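You operate a simulated robot arm through the tools that you are given. There is no shell and no other tool. Be economical: measure what you need, move in short steps, check, and stop when the job is done.

Carry out the task below with a simulated robot arm. There is one attempt and no reset: what you move stays moved.

TASK
Put the 16 blue fitting from the top of the black table on the grey weight there and the 10 blue fitting on top of the yellow block.
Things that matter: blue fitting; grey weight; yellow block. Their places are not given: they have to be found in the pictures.

It is judged by the outcome, as a careful person would: the job done as asked, and still so three seconds after it is handed in. It fails if anything else is knocked over, pushed out of place, dropped, spilled or broken.

THE ROBOT
A 7-joint arm with a two-finger parallel gripper, fixed in place. Base frame: the origin is at the foot of the arm, x ahead of it, y to its left, z up; the work surface is at about z = 0. Lengths are in m, angles in degrees, forces in N, time in s.
With the tool pointing down near the work surface it reaches from about 0.24 to 0.62 m from the base axis. Its first joint turns from -66.0 to 66.0 degrees. Payload 2.6 kg.
Tool frame: the origin (TCP) lies between the finger pads and is the grasp point; the fingertips stand 0.03 m ahead of it; z points along the fingers, y is the line along which they close. The gripper opens to 0.094 m. The fingers are 0.028 m wide and 0.01 m thick; the gripper's body (0.05 by 0.096 m) begins 0.055 m behind the TCP.
Orientation is that of the tool frame in the base frame, as a unit quaternion [w, x, y, z]. With the fingers straight down and closing along the base's y, the tool's x points along the base's -x, its y along +y and its z along -z.

THE INTERFACE
- The arm moves only by the tool step_arm. Its argument "plan" is a list of rows, each a list of 5 numbers: the shift along the tool's x, y, z in m, then the turn about the tool's z in degrees, then the gripper command, from -1 (fully open) to 1 (shut), values between in proportion. In form: [[dx, dy, dz, yaw, fingers], ...]. A call has 1 to 12 rows; each row shifts and turns the commanded pose from where the row before left it, along the tool's axes as they then stand. A row lasts 0.2 s, in which the tool goes at most 0.05 m and 8.6 degrees; a call with a longer step from one row to the next is refused whole, and so is a gripper value outside its range. A pose out of reach is approached as far as the arm can. The call stops where the force on the tool passes 40 N (or 10 N more than at its start, if that is more) or the arm is blocked; 0.2 s more then pass. The fingers move at their own pace (about 0.072 m/s each) and stop on an object; they squeeze with about 43 N. The grip force told is the motor's: it shows also when the fingers shut on nothing. Time passes only in rows, and 0.2 s behind the last, so rows that do not move let the fingers close. It gives the time, the measured TCP pose, the force on the tool (base axes), the opening and the grip force at its end, in the units of the frame above (readings bear some noise), and new pictures: "pictures" is both (left out), scene, wrist or none.
- Cameras (640 x 400 px; columns grow to the right, rows downward): "scene" is fixed at [0.0248, 0.4276, 0.5521]; the picture's right is [-0.85, -0.52, 0.00], its down [-0.35, 0.58, -0.74] and it looks along [0.38, -0.63, -0.68] (base axes); focal length 283 px, centre (320, 200). "wrist" rides on the gripper at [-0.037, 0, -0.058] in the tool frame; the picture's right is [0.00, -1.00, 0.00], its down [0.97, 0.00, -0.24] and it looks along [0.24, 0.00, 0.97] (tool axes); focal length 218 px, centre (320, 200).
- probe_pixels(camera, pixels): for up to 12 pixels [column, row] of the newest picture of that camera ("zoom" is the newest enlarged one), the place [x, y, z] in the base frame of the surface seen there, good to about 0.003 m. No time passes.
- enlarge(camera, box): a new picture of the part [left, top, right, bottom] of that camera's present view, enlarged. No time passes.
- hand_in(): hands the job in; it is judged then, once.

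Work in short steps. Measure before you move; look again where a grasp or a placing could have gone wrong, and mend it. You have 60 turns and 120 pictures in all, the two below and enlarged ones among them. Open the gripper and draw the arm clear of the work before you hand the job in, unless the task says otherwise; then end with one line.

The tools are called after "Call:" as name(argument=value, ...) on one line, values as JSON. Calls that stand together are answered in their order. step_arm: Moves the arm, as the interface text tells. Its arguments: {"type":"object","properties":{"plan":{"type":"array","items":{"type":"array","items":{"type":"number"}}},"pictures":{"type":"string","enum":["both","scene","wrist","none"]}},"required":["plan"]} The other tools are called the same way: probe_pixels (camera, pixels) gives the place of the surface under pixels of a picture; enlarge (camera, box) takes an enlarged picture of a part of a camera's view; hand_in () hands the job in.

At the start:

```text
time_s: 0.0
tcp_pos: [0.3685, -0.0935, 0.2929]
tool_rot: [-0.001, 0.0, 1.0, 0.0]
contact_force: [-0.1, 0.5, -0.1]
gripper_width: 0.0939
grasp_force: 0.1
```

scene: 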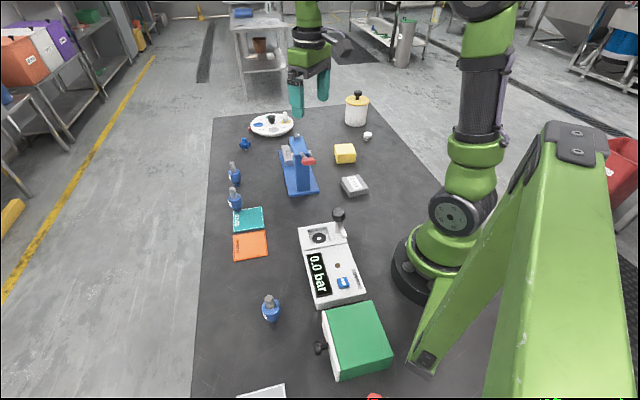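
wrist: 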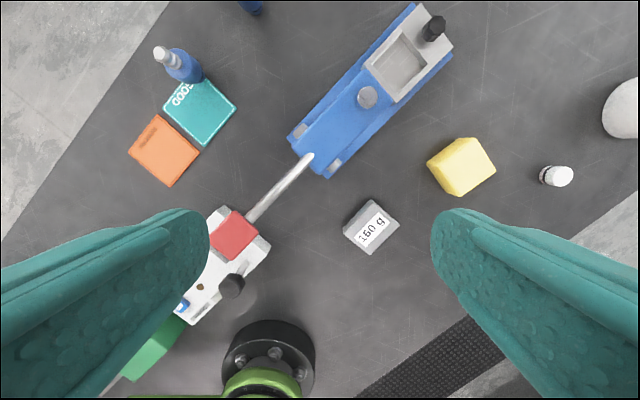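

The scene shows blue items near (235,175), (235,198), (270,308), (245,143) and on the white plate (270,124). I enlarge to tell which are marked 16 and 10.

Call:
enlarge(camera="scene", box=[210, 100, 310, 220])

Call:
enlarge(camera="scene", box=[230, 270, 350, 345])

Call:
enlarge(camera="scene", box=[300, 80, 400, 210])

```text
3.33 times, centred on (260, 160) of scene
```

zoom: 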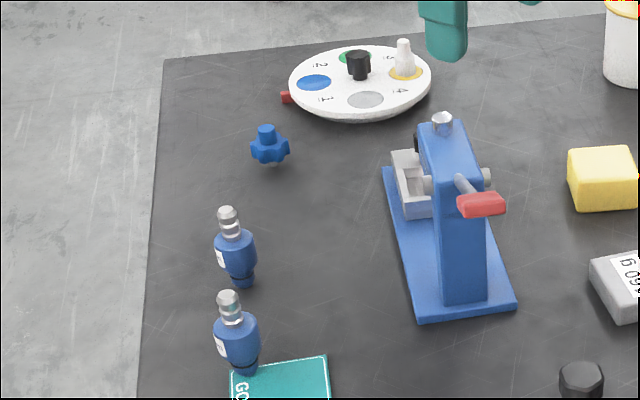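

```text
5.33 times, centred on (290, 308) of scene
```

zoom: 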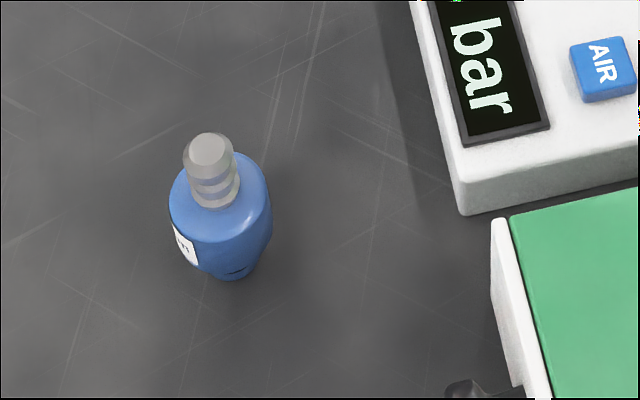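

```text
3.08 times, centred on (350, 145) of scene
```

zoom: 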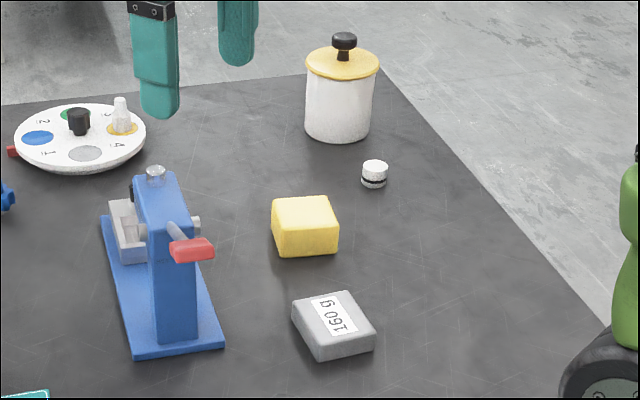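

The three blue bottle-shaped fittings carry labels on their left (+x) sides. I zoom closer and measure places.

Call:
enlarge(camera="scene", box=[222, 160, 248, 212])

Call:
enlarge(camera="wrist", box=[140, 30, 250, 110])

Call:
probe_pixels(camera="scene", pixels=[[235, 177], [234, 166], [235, 202], [234, 190], [270, 314], [269, 299], [345, 149], [345, 158], [354, 184], [357, 195], [235, 184], [244, 146]])

Call:
probe_pixels(camera="wrist", pixels=[[371, 200], [398, 218], [371, 254], [343, 231], [368, 226], [466, 137], [490, 160], [496, 173], [462, 196], [427, 162], [440, 170], [462, 158]])

```text
7.69 times, centred on (235, 186) of scene
```

zoom: 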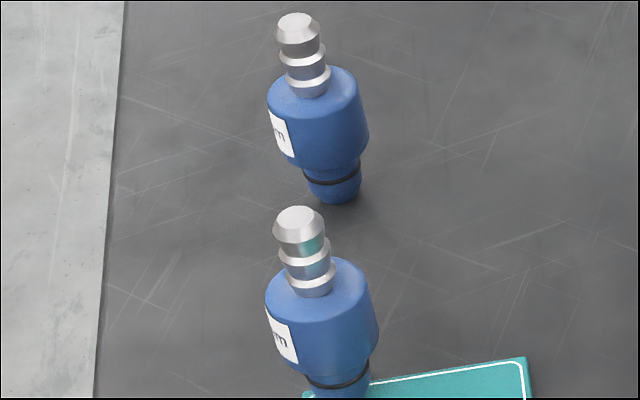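

```text
5.00 times, centred on (195, 70) of wrist
```

zoom: 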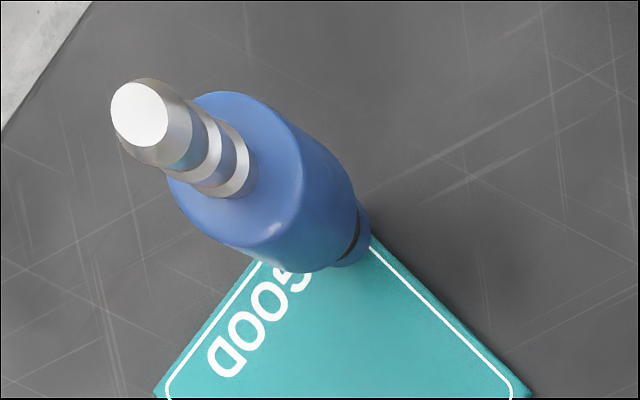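

```text
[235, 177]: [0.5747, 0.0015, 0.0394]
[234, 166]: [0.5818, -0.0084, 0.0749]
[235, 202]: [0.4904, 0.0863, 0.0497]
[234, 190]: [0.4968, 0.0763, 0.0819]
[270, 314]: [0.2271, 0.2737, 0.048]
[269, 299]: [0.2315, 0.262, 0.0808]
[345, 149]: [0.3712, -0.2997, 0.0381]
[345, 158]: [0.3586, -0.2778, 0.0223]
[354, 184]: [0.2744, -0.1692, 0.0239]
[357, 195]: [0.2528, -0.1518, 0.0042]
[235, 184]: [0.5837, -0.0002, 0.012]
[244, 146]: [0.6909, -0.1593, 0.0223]
```

```text
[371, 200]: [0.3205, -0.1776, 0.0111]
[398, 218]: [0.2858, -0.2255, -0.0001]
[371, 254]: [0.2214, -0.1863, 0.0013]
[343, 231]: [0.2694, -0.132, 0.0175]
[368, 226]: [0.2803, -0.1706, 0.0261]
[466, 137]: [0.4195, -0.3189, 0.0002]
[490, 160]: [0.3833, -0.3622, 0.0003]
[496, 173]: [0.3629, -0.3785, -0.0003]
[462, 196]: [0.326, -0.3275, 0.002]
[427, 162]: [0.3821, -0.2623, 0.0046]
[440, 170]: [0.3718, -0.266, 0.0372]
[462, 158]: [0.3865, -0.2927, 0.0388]
```

Fittings stand near A (0.575,-0.005), B (0.485,0.08), C (0.222,0.268). Labels face roughly +x; I move the wrist camera beyond B to read it.

Call:
step_arm(plan=[[-0.03, 0.029, 0, 0, -1], [-0.03, 0.029, 0, 0, -1], [-0.03, 0.029, 0, 0, -1], [-0.03, 0.029, 0, 0, -1], [-0.03, 0.029, 0, 0, -1], [-0.03, 0.029, 0, 0, -1], [-0.03, 0.029, 0, 0, -1], [0, 0, 0.045, 0, -1], [0, 0, 0.045, 0, -1], [0, 0, 0.045, 0, -1]])

```text
time_s: 2.2
tcp_pos: [0.5525, 0.1081, 0.1364]
tool_rot: [0.0, 0.0, 1.0, 0.0]
contact_force: [0.4, -0.4, -0.9]
gripper_width: 0.0941
grasp_force: 0.1
out of reach, approached as far as the arm can: row 7
```

scene: 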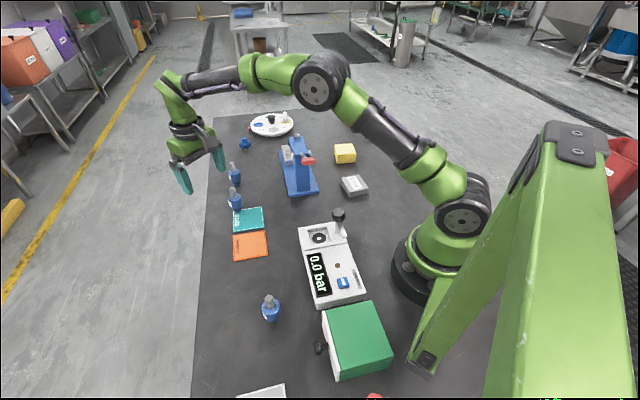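
wrist: 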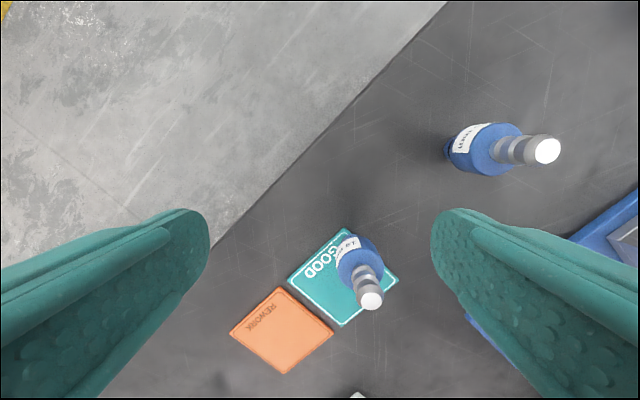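

Both A (485,148) and B (355,262) show their labels. I enlarge them.

Call:
enlarge(camera="wrist", box=[436, 112, 516, 182])

Call:
enlarge(camera="wrist", box=[310, 220, 400, 315])

```text
5.71 times, centred on (476, 147) of wrist
```

zoom: 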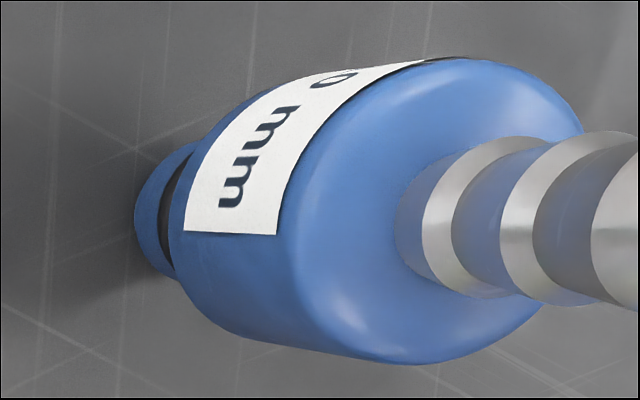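

```text
4.21 times, centred on (355, 268) of wrist
```

zoom: 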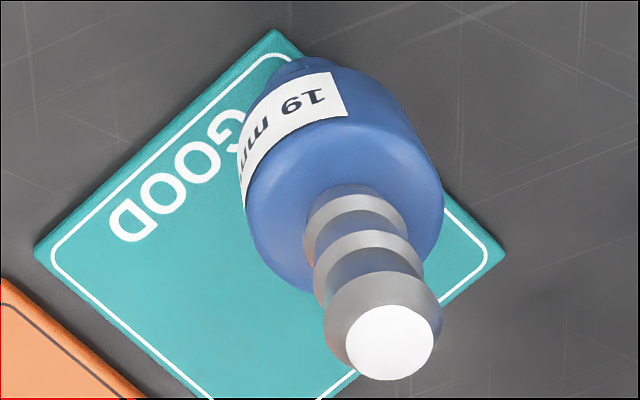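

Call:
enlarge(camera="wrist", box=[338, 230, 366, 252])

Call:
enlarge(camera="wrist", box=[456, 112, 496, 142])

Call:
probe_pixels(camera="wrist", pixels=[[548, 150], [370, 300], [365, 265], [500, 150], [350, 243], [470, 136], [382, 283], [320, 275]])

```text
16.00 times, centred on (352, 241) of wrist
```

zoom: 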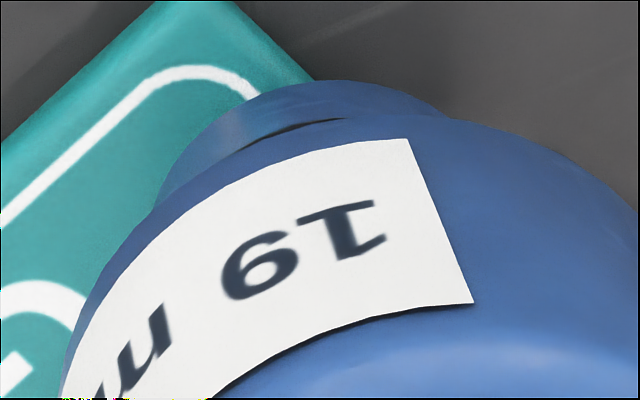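

```text
13.33 times, centred on (476, 127) of wrist
```

zoom: 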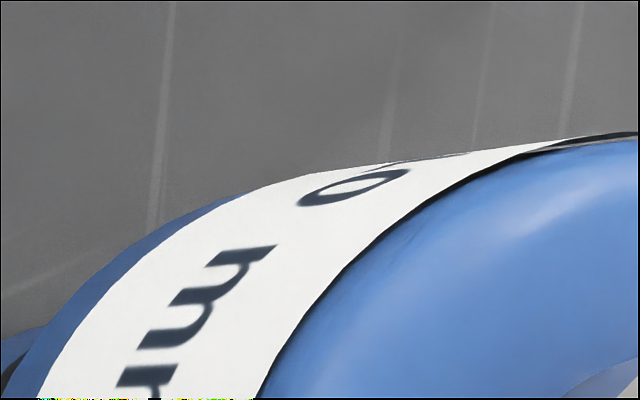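

```text
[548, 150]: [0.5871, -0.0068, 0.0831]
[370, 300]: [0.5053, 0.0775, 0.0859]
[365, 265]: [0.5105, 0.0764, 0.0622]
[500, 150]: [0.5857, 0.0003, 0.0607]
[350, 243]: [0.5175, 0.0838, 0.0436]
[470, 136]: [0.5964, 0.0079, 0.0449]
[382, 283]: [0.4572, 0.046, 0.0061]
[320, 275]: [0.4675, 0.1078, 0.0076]
```

B's second digit is 6 or 9; A ends in 0. I now view C the same way before deciding.

Call:
step_arm(plan=[[0, 0, -0.04, 0, -1], [0.0322, 0.0265, 0, 0, -1], [0.0322, 0.0265, 0, 0, -1], [0.0322, 0.0265, 0, 0, -1], [0.0322, 0.0265, 0, 0, -1], [0.0322, 0.0265, 0, 0, -1], [0.0322, 0.0265, 0, 0, -1], [0.0322, 0.0265, 0, 0, -1], [0.0322, 0.0265, 0, 0, -1], [0, 0, 0.035, 0, -1], [0, 0, 0, 0, -1]], pictures="wrist")

```text
time_s: 4.6
tcp_pos: [0.2941, 0.3195, 0.1404]
tool_rot: [0.0, 0.0, 1.0, -0.001]
contact_force: [-0.2, -0.6, 0.0]
gripper_width: 0.0939
grasp_force: 0.1
```

wrist: 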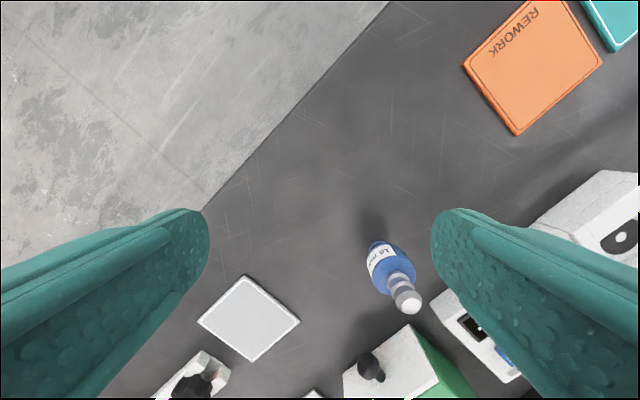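

Call:
enlarge(camera="wrist", box=[361, 236, 405, 276])

Call:
probe_pixels(camera="wrist", pixels=[[409, 303], [381, 262], [395, 272]])

```text
10.00 times, centred on (383, 256) of wrist
```

zoom: 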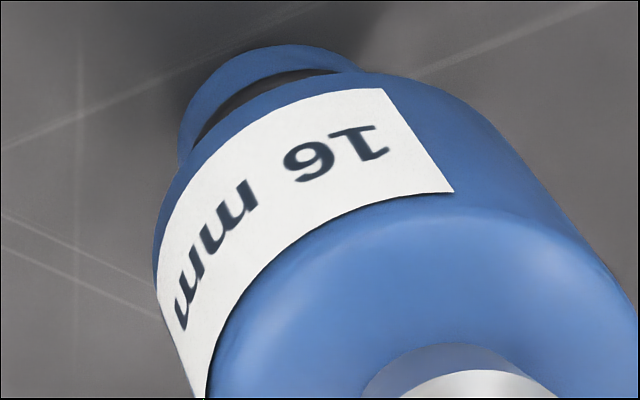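

```text
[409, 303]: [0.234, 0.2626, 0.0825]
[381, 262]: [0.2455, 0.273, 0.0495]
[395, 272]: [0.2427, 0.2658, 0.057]
```

C reads 16 (upside down), B 19, so A is the 10. I measure the surroundings of C before descending.

Call:
probe_pixels(camera="scene", pixels=[[323, 312], [320, 346], [314, 308], [304, 260], [262, 312], [279, 312], [270, 320], [330, 375]])

Call:
step_arm(plan=[[0.032, -0.028, 0, 0, -1], [0.03, -0.028, 0, 0, -1], [0, 0, 0, 0, -1]])

```text
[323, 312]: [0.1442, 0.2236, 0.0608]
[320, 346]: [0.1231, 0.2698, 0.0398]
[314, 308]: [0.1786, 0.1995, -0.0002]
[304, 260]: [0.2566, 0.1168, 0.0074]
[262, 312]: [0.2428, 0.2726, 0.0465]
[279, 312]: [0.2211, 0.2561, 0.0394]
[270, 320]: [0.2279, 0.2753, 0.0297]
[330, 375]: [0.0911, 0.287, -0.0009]
```

```text
time_s: 5.4
tcp_pos: [0.2325, 0.2641, 0.1423]
tool_rot: [0.0, 0.0, 1.0, 0.001]
contact_force: [0.0, -0.3, -0.5]
gripper_width: 0.094
grasp_force: 0.1
```

scene: 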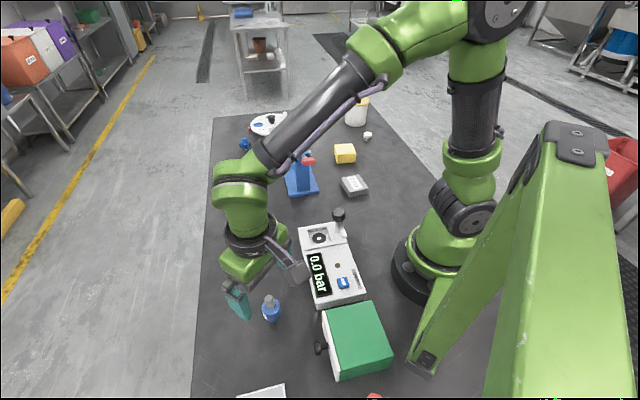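
wrist: 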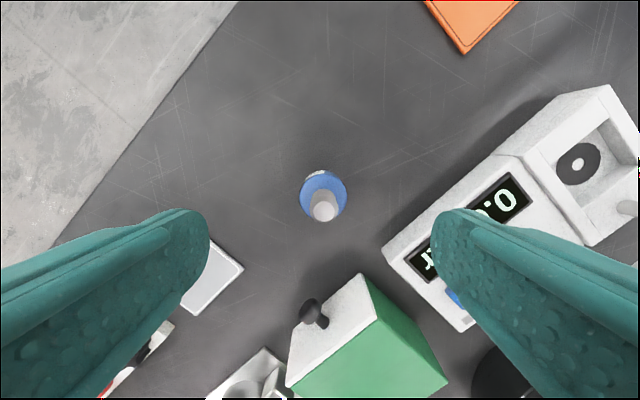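

C's axis is at about (0.2335, 0.2625), body 0.033 wide, clear on both finger sides. I descend to z≈0.043 and close.

Call:
step_arm(plan=[[-0.001, -0.0015, 0.035, 0, -1], [0, 0, 0.035, 0, -1], [0, 0, 0.029, 0, -1], [0, 0, 0, 0, -1], [0, 0, 0, 0, 0.6], [0, 0, 0, 0, 1], [0, 0, 0, 0, 1], [0, 0, 0, 0, 1]])

```text
time_s: 7.2
tcp_pos: [0.2335, 0.2635, 0.0426]
tool_rot: [0.001, 0.0, 1.0, 0.0]
contact_force: [-0.2, -0.5, 0.4]
gripper_width: 0.0324
grasp_force: 42.9
```

scene: 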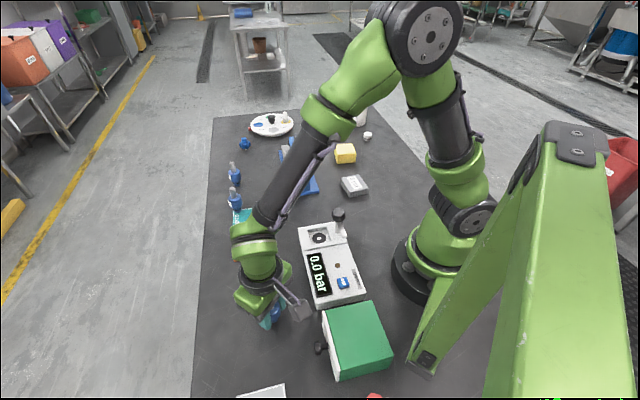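
wrist: 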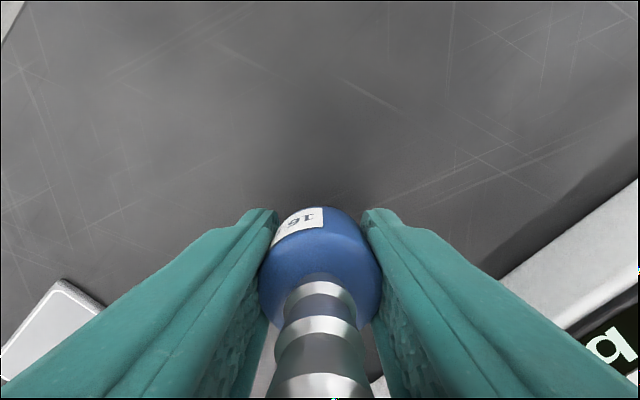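

Gripped at 0.0324. I lift high and carry it toward the weight.

Call:
step_arm(plan=[[0, 0, -0.03, 0, 1], [0, 0, -0.045, 0, 1], [0, 0, -0.045, 0, 1], [0, 0, -0.045, 0, 1], [0, 0, -0.045, 0, 1], [-0.0161, -0.0356, 0, 0, 1], [-0.0161, -0.0356, 0, 0, 1], [-0.0161, -0.0356, 0, 0, 1], [-0.0161, -0.0356, 0, 0, 1], [-0.0161, -0.0356, 0, 0, 1], [-0.0161, -0.0356, 0, 0, 1], [0, 0, 0, 0, 1]], pictures="none")

Call:
step_arm(plan=[[0.0, -0.036, 0, 0, 1], [0.0, -0.036, 0, 0, 1], [0.0, -0.036, 0, 0, 1], [0.0, -0.036, 0, 0, 1], [0, 0, 0, 0, 1]])

```text
time_s: 9.8
tcp_pos: [0.3297, 0.048, 0.2538]
tool_rot: [-0.001, 0.0, 1.0, 0.0]
contact_force: [0.1, -0.2, -0.2]
gripper_width: 0.0325
grasp_force: 42.8
```

```text
time_s: 11.0
tcp_pos: [0.3313, -0.0949, 0.2541]
tool_rot: [0.0, -0.001, 1.0, 0.001]
contact_force: [-0.3, -0.2, -1.0]
gripper_width: 0.0327
grasp_force: 43.2
```

scene: 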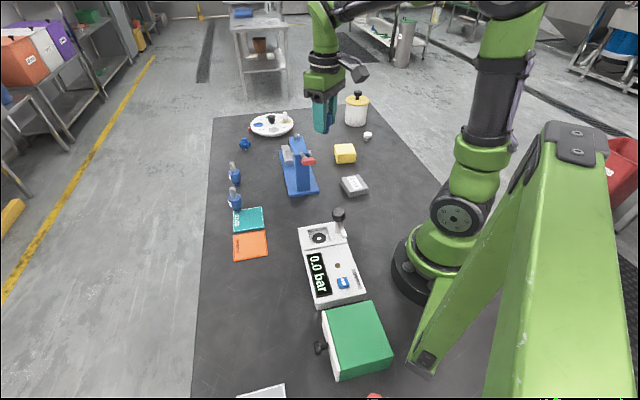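
wrist: 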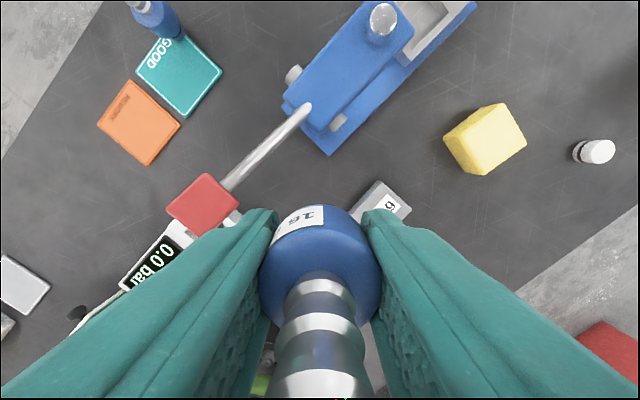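

I locate the weight's and block's top corners from the scene camera.

Call:
enlarge(camera="scene", box=[326, 135, 376, 205])

```text
5.71 times, centred on (351, 170) of scene
```

zoom: 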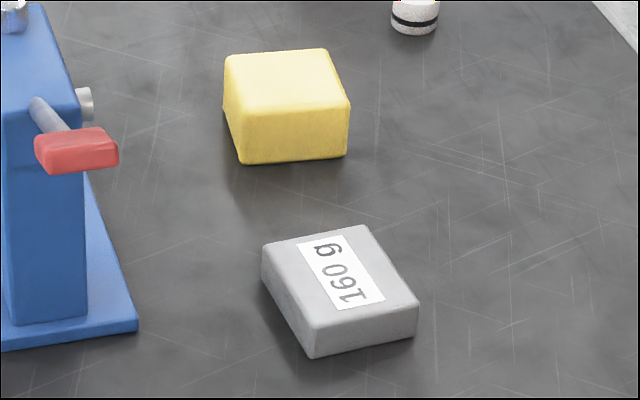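

Call:
probe_pixels(camera="zoom", pixels=[[268, 249], [362, 230], [413, 303], [315, 325], [341, 275], [233, 60], [323, 52], [344, 100], [240, 110], [285, 80], [75, 150], [55, 110]])

```text
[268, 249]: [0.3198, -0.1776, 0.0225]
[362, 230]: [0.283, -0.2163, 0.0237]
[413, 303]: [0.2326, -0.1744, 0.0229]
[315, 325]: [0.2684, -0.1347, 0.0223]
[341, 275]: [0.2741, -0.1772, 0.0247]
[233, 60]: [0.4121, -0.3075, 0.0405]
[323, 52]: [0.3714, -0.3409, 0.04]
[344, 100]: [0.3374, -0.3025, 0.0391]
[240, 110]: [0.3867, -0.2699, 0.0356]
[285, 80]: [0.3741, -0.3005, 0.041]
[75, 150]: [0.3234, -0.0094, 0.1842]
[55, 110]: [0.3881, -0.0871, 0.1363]
```

Weight centre (0.276, -0.176), top 0.024; block centre (0.3765, -0.305), top 0.040. I go over the weight and descend partway.

Call:
step_arm(plan=[[0.0185, -0.027, 0, 0, 1], [0.0185, -0.027, 0, 0, 1], [0.0183, -0.0268, 0, 0, 1], [0, 0, 0.04, 0, 1], [0, 0, 0.04, 0, 1], [0, 0, 0.04, 0, 1], [0, 0, 0.034, 0, 1], [0, 0, 0, 0, 1], [0, 0, 0, 0, 1]])

```text
time_s: 13.0
tcp_pos: [0.2757, -0.1751, 0.0998]
tool_rot: [-0.001, 0.0, 1.0, 0.0]
contact_force: [-0.7, -0.1, -0.6]
gripper_width: 0.0325
grasp_force: 42.9
```

scene: 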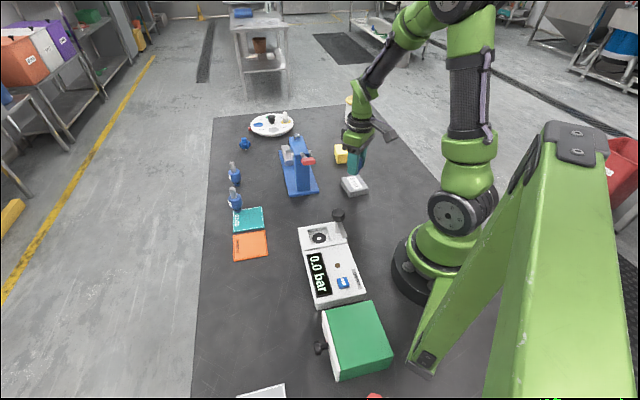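
wrist: 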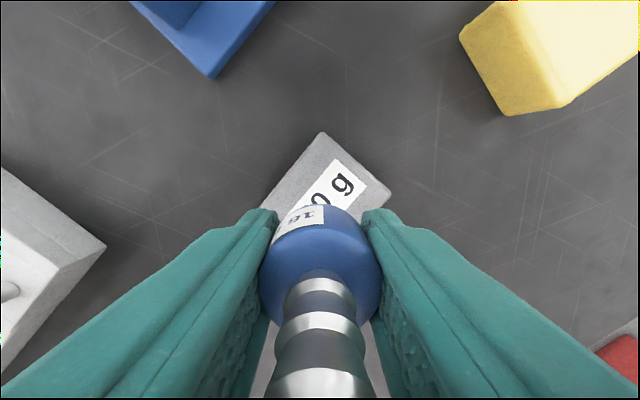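

Well centred. I lower in small rows to just touch.

Call:
step_arm(plan=[[0, 0, 0.014, 0, 1], [0, 0, 0.01, 0, 1], [0, 0, 0.005, 0, 1], [0, 0, 0.002, 0, 1], [0, 0, 0, 0, 1]], pictures="none")

Call:
enlarge(camera="scene", box=[326, 135, 386, 205])

```text
time_s: 14.2
tcp_pos: [0.2754, -0.1756, 0.0682]
tool_rot: [0.0, 0.001, 1.0, 0.0]
contact_force: [0.6, -0.7, -0.3]
gripper_width: 0.0325
grasp_force: 42.4
```

```text
5.71 times, centred on (356, 170) of scene
```

zoom: 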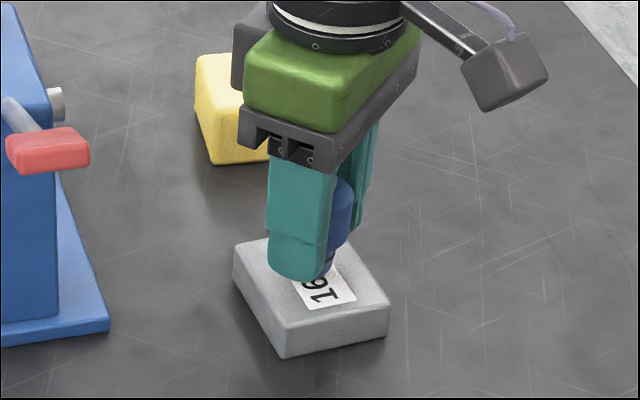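

No contact yet; lower by single millimetres.

Call:
step_arm(plan=[[0, 0, 0.001, 0, 1], [0, 0, 0, 0, 1]], pictures="none")

Call:
step_arm(plan=[[0, 0, 0.001, 0, 1], [0, 0, 0, 0, 1]], pictures="none")

```text
time_s: 14.8
tcp_pos: [0.2753, -0.1757, 0.067]
tool_rot: [0.0, 0.0, 1.0, 0.0]
contact_force: [0.0, -0.3, 0.0]
gripper_width: 0.0326
grasp_force: 42.9
```

```text
time_s: 15.4
tcp_pos: [0.2759, -0.1746, 0.0672]
tool_rot: [0.001, 0.0, 1.0, 0.0]
contact_force: [-1.1, 0.1, 4.8]
gripper_width: 0.0325
grasp_force: 42.8
```

Contact of 4.8 N: it stands on the weight. I open and rise.

Call:
step_arm(plan=[[0, 0, 0, 0, 0.2], [0, 0, 0, 0, -0.4], [0, 0, 0, 0, -1], [0, 0, 0, 0, -1], [0, 0, -0.03, 0, -1], [0, 0, -0.04, 0, -1], [0, 0, -0.05, 0, -1], [0, 0, -0.05, 0, -1], [0, 0, 0, 0, -1]])

Call:
enlarge(camera="scene", box=[326, 135, 386, 205])

```text
time_s: 17.4
tcp_pos: [0.2732, -0.1757, 0.2357]
tool_rot: [0.0, 0.0, 1.0, 0.0]
contact_force: [-0.3, 0.6, -0.4]
gripper_width: 0.094
grasp_force: 0.0
```

scene: 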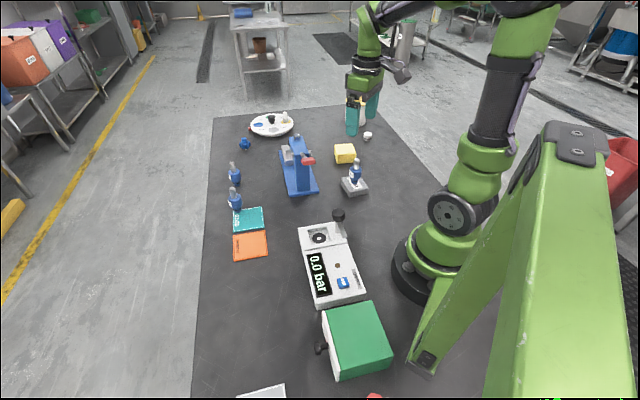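
wrist: 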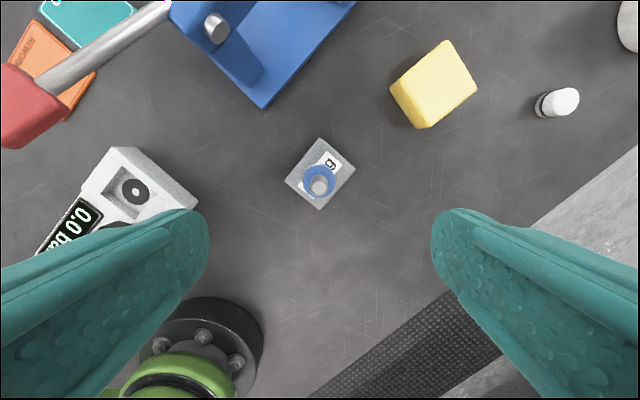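

```text
5.71 times, centred on (356, 170) of scene
```

zoom: 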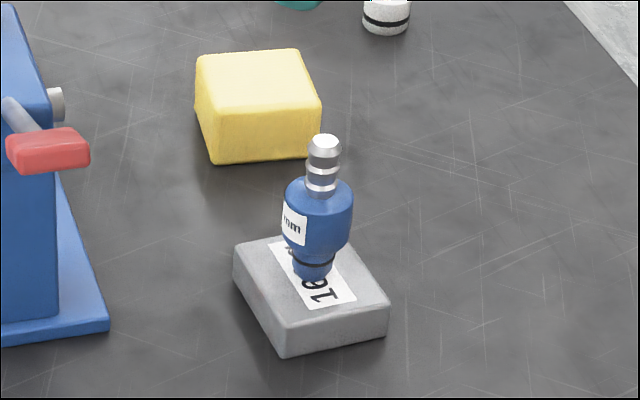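

The 16 stands upright on the weight. Now the 10 at about (0.587, -0.007): travel high over the press, then lower beside it and read its label.

Call:
step_arm(plan=[[0, 0, -0.025, 0, -1], [-0.0353, 0.0237, 0, 0, -1], [-0.0353, 0.0237, 0, 0, -1], [-0.0353, 0.0237, 0, 0, -1], [-0.0353, 0.0237, 0, 0, -1], [-0.0353, 0.0237, 0, 0, -1], [-0.0353, 0.0237, 0, 0, -1], [-0.0353, 0.0237, 0, 0, -1], [0, 0, 0.05, 0, -1], [0, 0, 0.05, 0, -1], [0, 0, 0, 0, -1]], pictures="none")

Call:
step_arm(plan=[[-0.03, 0, 0, 0, -1], [-0.03, 0, 0, 0, -1], [0, 0, 0, 0, -1]])

```text
time_s: 19.8
tcp_pos: [0.5215, -0.0096, 0.1612]
tool_rot: [0.0, 0.0, 1.0, 0.0]
contact_force: [0.7, 0.0, 0.7]
gripper_width: 0.0939
grasp_force: 0.1
```

```text
time_s: 20.6
tcp_pos: [0.5818, -0.0093, 0.1607]
tool_rot: [0.0, 0.0, 1.0, 0.001]
contact_force: [-0.3, -0.3, 0.3]
gripper_width: 0.0939
grasp_force: 0.1
```

scene: 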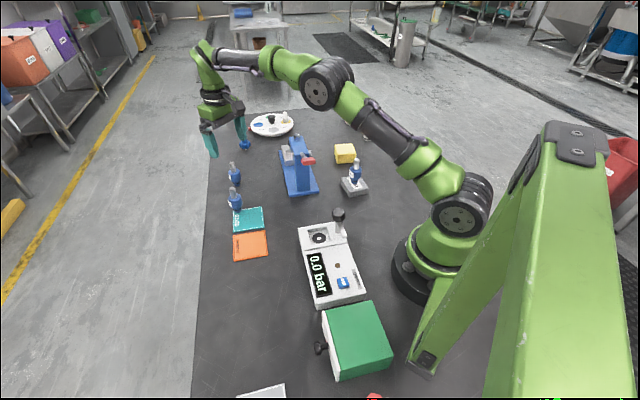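
wrist: 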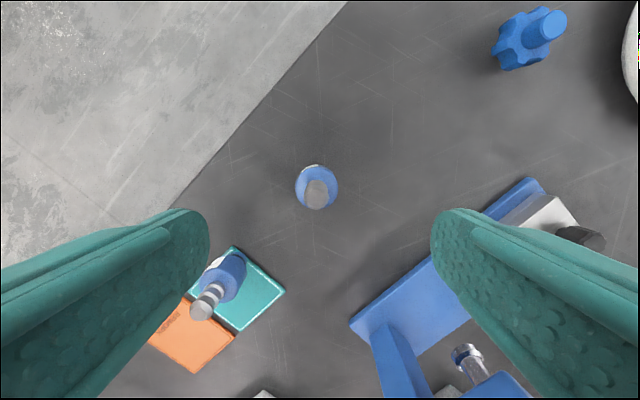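

The fitting top at (316,195) gives an axis at (0.588, -0.007). I align, descend and grip.

Call:
step_arm(plan=[[-0.006, 0.0023, 0.03, 0, -1], [0, 0, 0.035, 0, -1], [0, 0, 0.035, 0, -1], [0, 0, 0.018, 0, -1], [0, 0, 0, 0, -1], [0, 0, 0, 0, -1]])

```text
time_s: 22.0
tcp_pos: [0.588, -0.0085, 0.0432]
tool_rot: [0.0, -0.001, 1.0, 0.0]
contact_force: [-0.4, -0.1, 0.4]
gripper_width: 0.0942
grasp_force: 0.0
```

scene: 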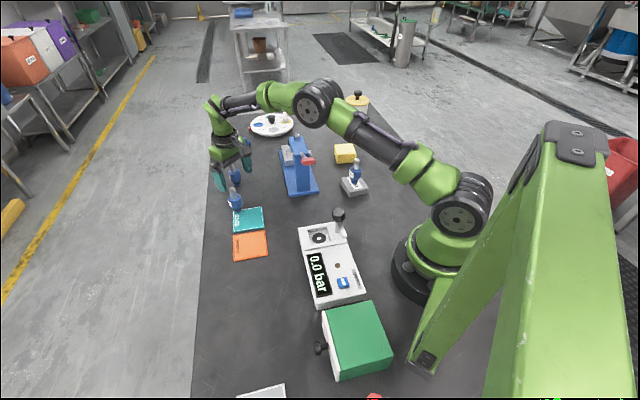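
wrist: 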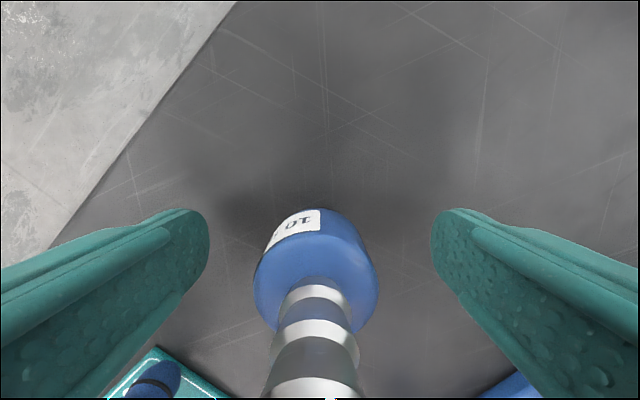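

Label reads 10. Grip, lift, pull back and raise.

Call:
step_arm(plan=[[0, 0, 0, 0, 0.6], [0, 0, 0, 0, 1], [0, 0, 0, 0, 1], [0, 0, 0, 0, 1], [0, 0, -0.03, 0, 1], [0, 0, -0.04, 0, 1], [0, 0, -0.04, 0, 1], [0.034, 0, -0.01, 0, 1], [0.034, 0, -0.02, 0, 1], [0, 0, -0.045, 0, 1], [0, 0, -0.045, 0, 1], [0, 0, 0, 0, 1]])

```text
time_s: 24.6
tcp_pos: [0.5202, -0.0076, 0.2735]
tool_rot: [0.0, -0.001, 1.0, 0.0]
contact_force: [0.9, -0.3, -1.0]
gripper_width: 0.0326
grasp_force: 43.4
```

scene: 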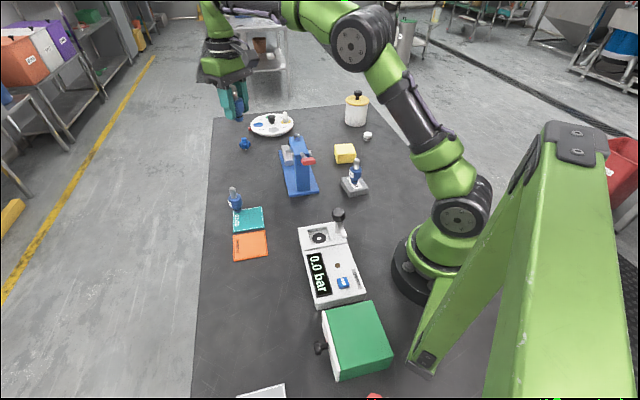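
wrist: 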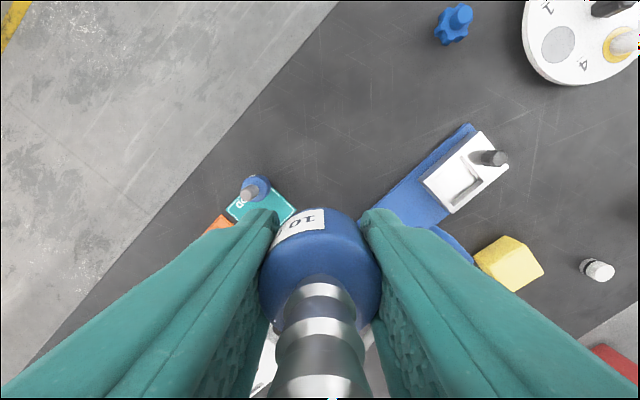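

Held well. Carry to above the block at (0.3765, -0.305), then descend partway.

Call:
step_arm(plan=[[0.018, -0.0372, 0, 0, 1], [0.018, -0.0372, 0, 0, 1], [0.018, -0.0372, 0, 0, 1], [0.018, -0.0372, 0, 0, 1], [0.018, -0.0372, 0, 0, 1], [0.018, -0.0372, 0, 0, 1], [0.018, -0.0372, 0, 0, 1], [0.0177, -0.037, 0, 0, 1], [0, 0, 0, 0, 1]], pictures="none")

Call:
step_arm(plan=[[0, 0, 0.045, 0, 1], [0, 0, 0.045, 0, 1], [0, 0, 0.045, 0, 1], [0, 0, 0.025, 0, 1], [0, 0, 0, 0, 1]])

Call:
enlarge(camera="scene", box=[316, 115, 386, 205])

```text
time_s: 26.6
tcp_pos: [0.3763, -0.3058, 0.2717]
tool_rot: [0.001, 0.0, 1.0, 0.0]
contact_force: [0.9, 0.0, -0.6]
gripper_width: 0.0326
grasp_force: 43.1
```

```text
time_s: 27.8
tcp_pos: [0.3774, -0.3058, 0.1129]
tool_rot: [0.001, -0.001, 1.0, 0.0]
contact_force: [0.0, 0.1, -0.8]
gripper_width: 0.0325
grasp_force: 43.1
```

scene: 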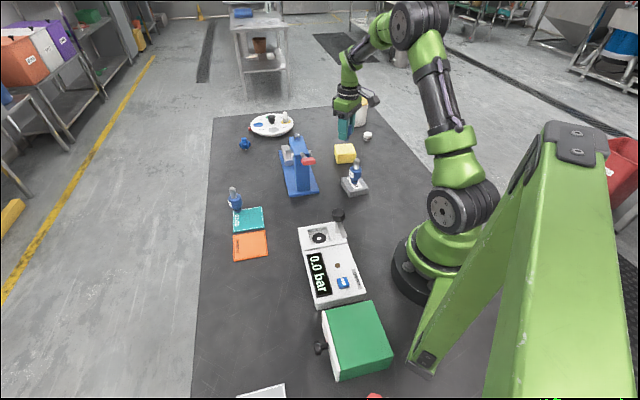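
wrist: 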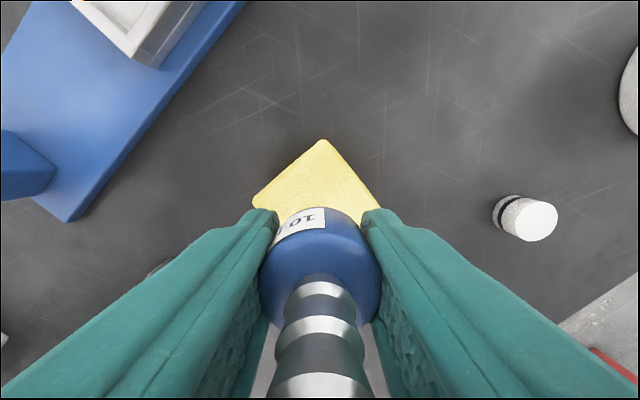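

```text
4.44 times, centred on (351, 160) of scene
```

zoom: 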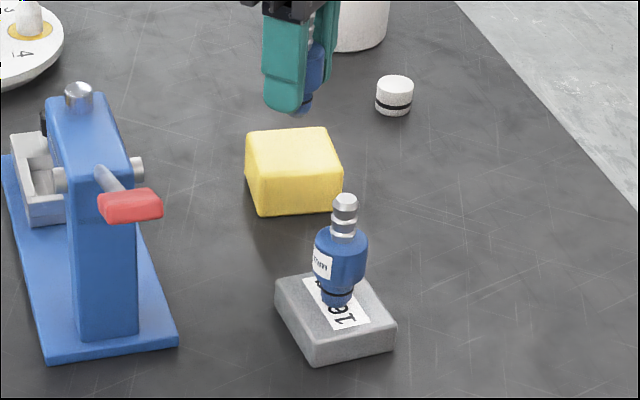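

Centred above the block. Lower to just above contact.

Call:
step_arm(plan=[[0, 0, 0.015, 0, 1], [0, 0, 0.008, 0, 1], [0, 0, 0.004, 0, 1], [0, 0, 0, 0, 1]], pictures="none")

Call:
step_arm(plan=[[0, 0, 0.0015, 0, 1], [0, 0, 0, 0, 1]], pictures="none")

```text
time_s: 28.8
tcp_pos: [0.3758, -0.3057, 0.0858]
tool_rot: [0.0, 0.0, 1.0, 0.001]
contact_force: [0.1, -0.5, -0.4]
gripper_width: 0.0323
grasp_force: 42.9
```

```text
time_s: 29.4
tcp_pos: [0.3767, -0.3052, 0.0847]
tool_rot: [0.0, 0.0, 1.0, 0.0]
contact_force: [0.3, -0.9, -1.0]
gripper_width: 0.0322
grasp_force: 43.0
```

Call:
step_arm(plan=[[0, 0, 0.001, 0, 1], [0, 0, 0, 0, 1]], pictures="none")

```text
time_s: 30.0
tcp_pos: [0.3764, -0.3053, 0.085]
tool_rot: [-0.001, 0.0, 1.0, 0.001]
contact_force: [-0.4, 0.0, -0.9]
gripper_width: 0.0325
grasp_force: 43.0
```

Call:
step_arm(plan=[[0, 0, 0.001, 0, 1], [0, 0, 0, 0, 1]], pictures="none")

```text
time_s: 30.6
tcp_pos: [0.3762, -0.3063, 0.0823]
tool_rot: [-0.001, 0.001, 1.0, 0.0]
contact_force: [-0.1, -0.3, 0.9]
gripper_width: 0.0323
grasp_force: 43.5
```

Slight force of 0.9 N; one more small step to confirm contact.

Call:
step_arm(plan=[[0, 0, 0.0007, 0, 1], [0, 0, 0, 0, 1]], pictures="none")

Call:
enlarge(camera="scene", box=[321, 115, 381, 175])

```text
time_s: 31.2
tcp_pos: [0.3772, -0.3052, 0.0826]
tool_rot: [0.001, 0.0, 1.0, 0.0]
contact_force: [-2.3, 1.7, 8.7]
gripper_width: 0.0326
grasp_force: 43.0
```

```text
6.67 times, centred on (351, 145) of scene
```

zoom: 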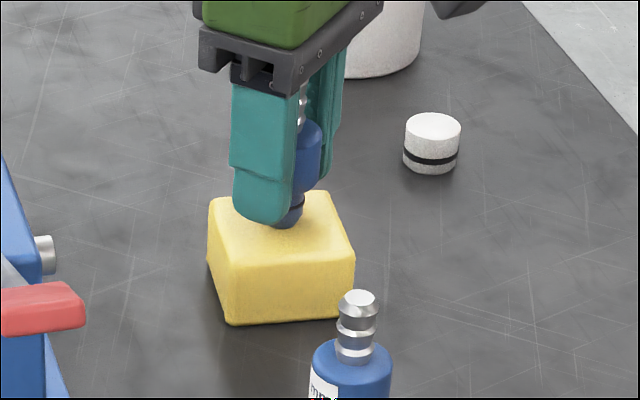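

Contact confirmed. Ease off slightly, open and rise.

Call:
step_arm(plan=[[0, 0, -0.0005, 0, 1], [0, 0, 0, 0, 0.2], [0, 0, 0, 0, -0.4], [0, 0, 0, 0, -1], [0, 0, 0, 0, -1], [0, 0, -0.03, 0, -1], [0, 0, -0.04, 0, -1], [0, 0, -0.05, 0, -1], [0, 0, -0.05, 0, -1], [0, 0, -0.03, 0, -1], [0, 0, 0, 0, -1]])

Call:
enlarge(camera="scene", box=[311, 115, 391, 205])

```text
time_s: 33.6
tcp_pos: [0.3764, -0.3041, 0.2835]
tool_rot: [0.0, 0.0, 1.0, 0.0]
contact_force: [-0.7, 0.2, -1.0]
gripper_width: 0.0943
grasp_force: 0.1
```

scene: 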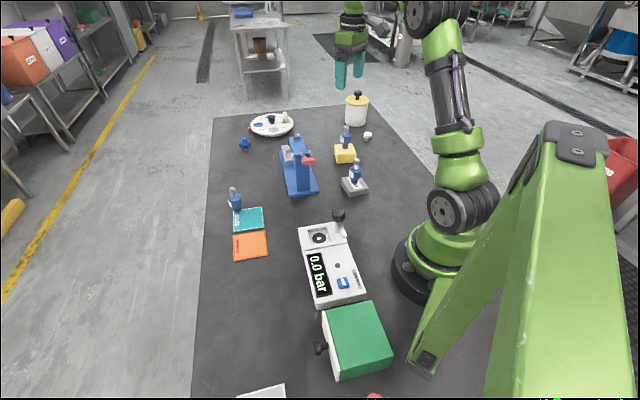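
wrist: 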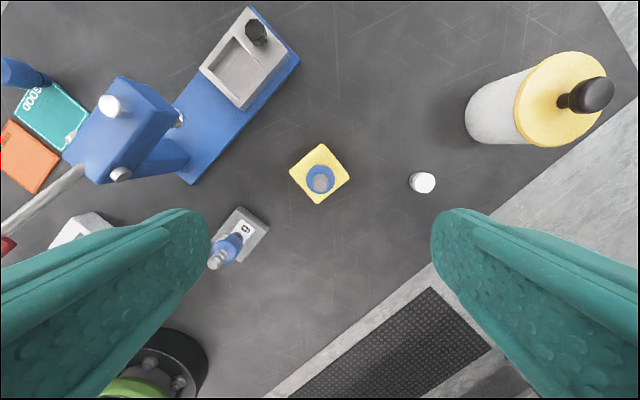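

```text
4.44 times, centred on (351, 160) of scene
```

zoom: 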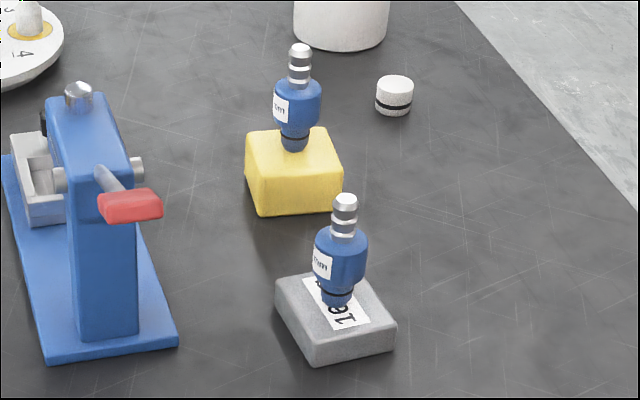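

Both fittings stand upright and centred, the gripper is open and clear. I hand in.

Call:
hand_in()

```text
The job is handed in.
```

The 16 mm fitting stands upright on the grey weight and the 10 mm fitting stands upright on the yellow block; the job is handed in with the gripper open and clear.
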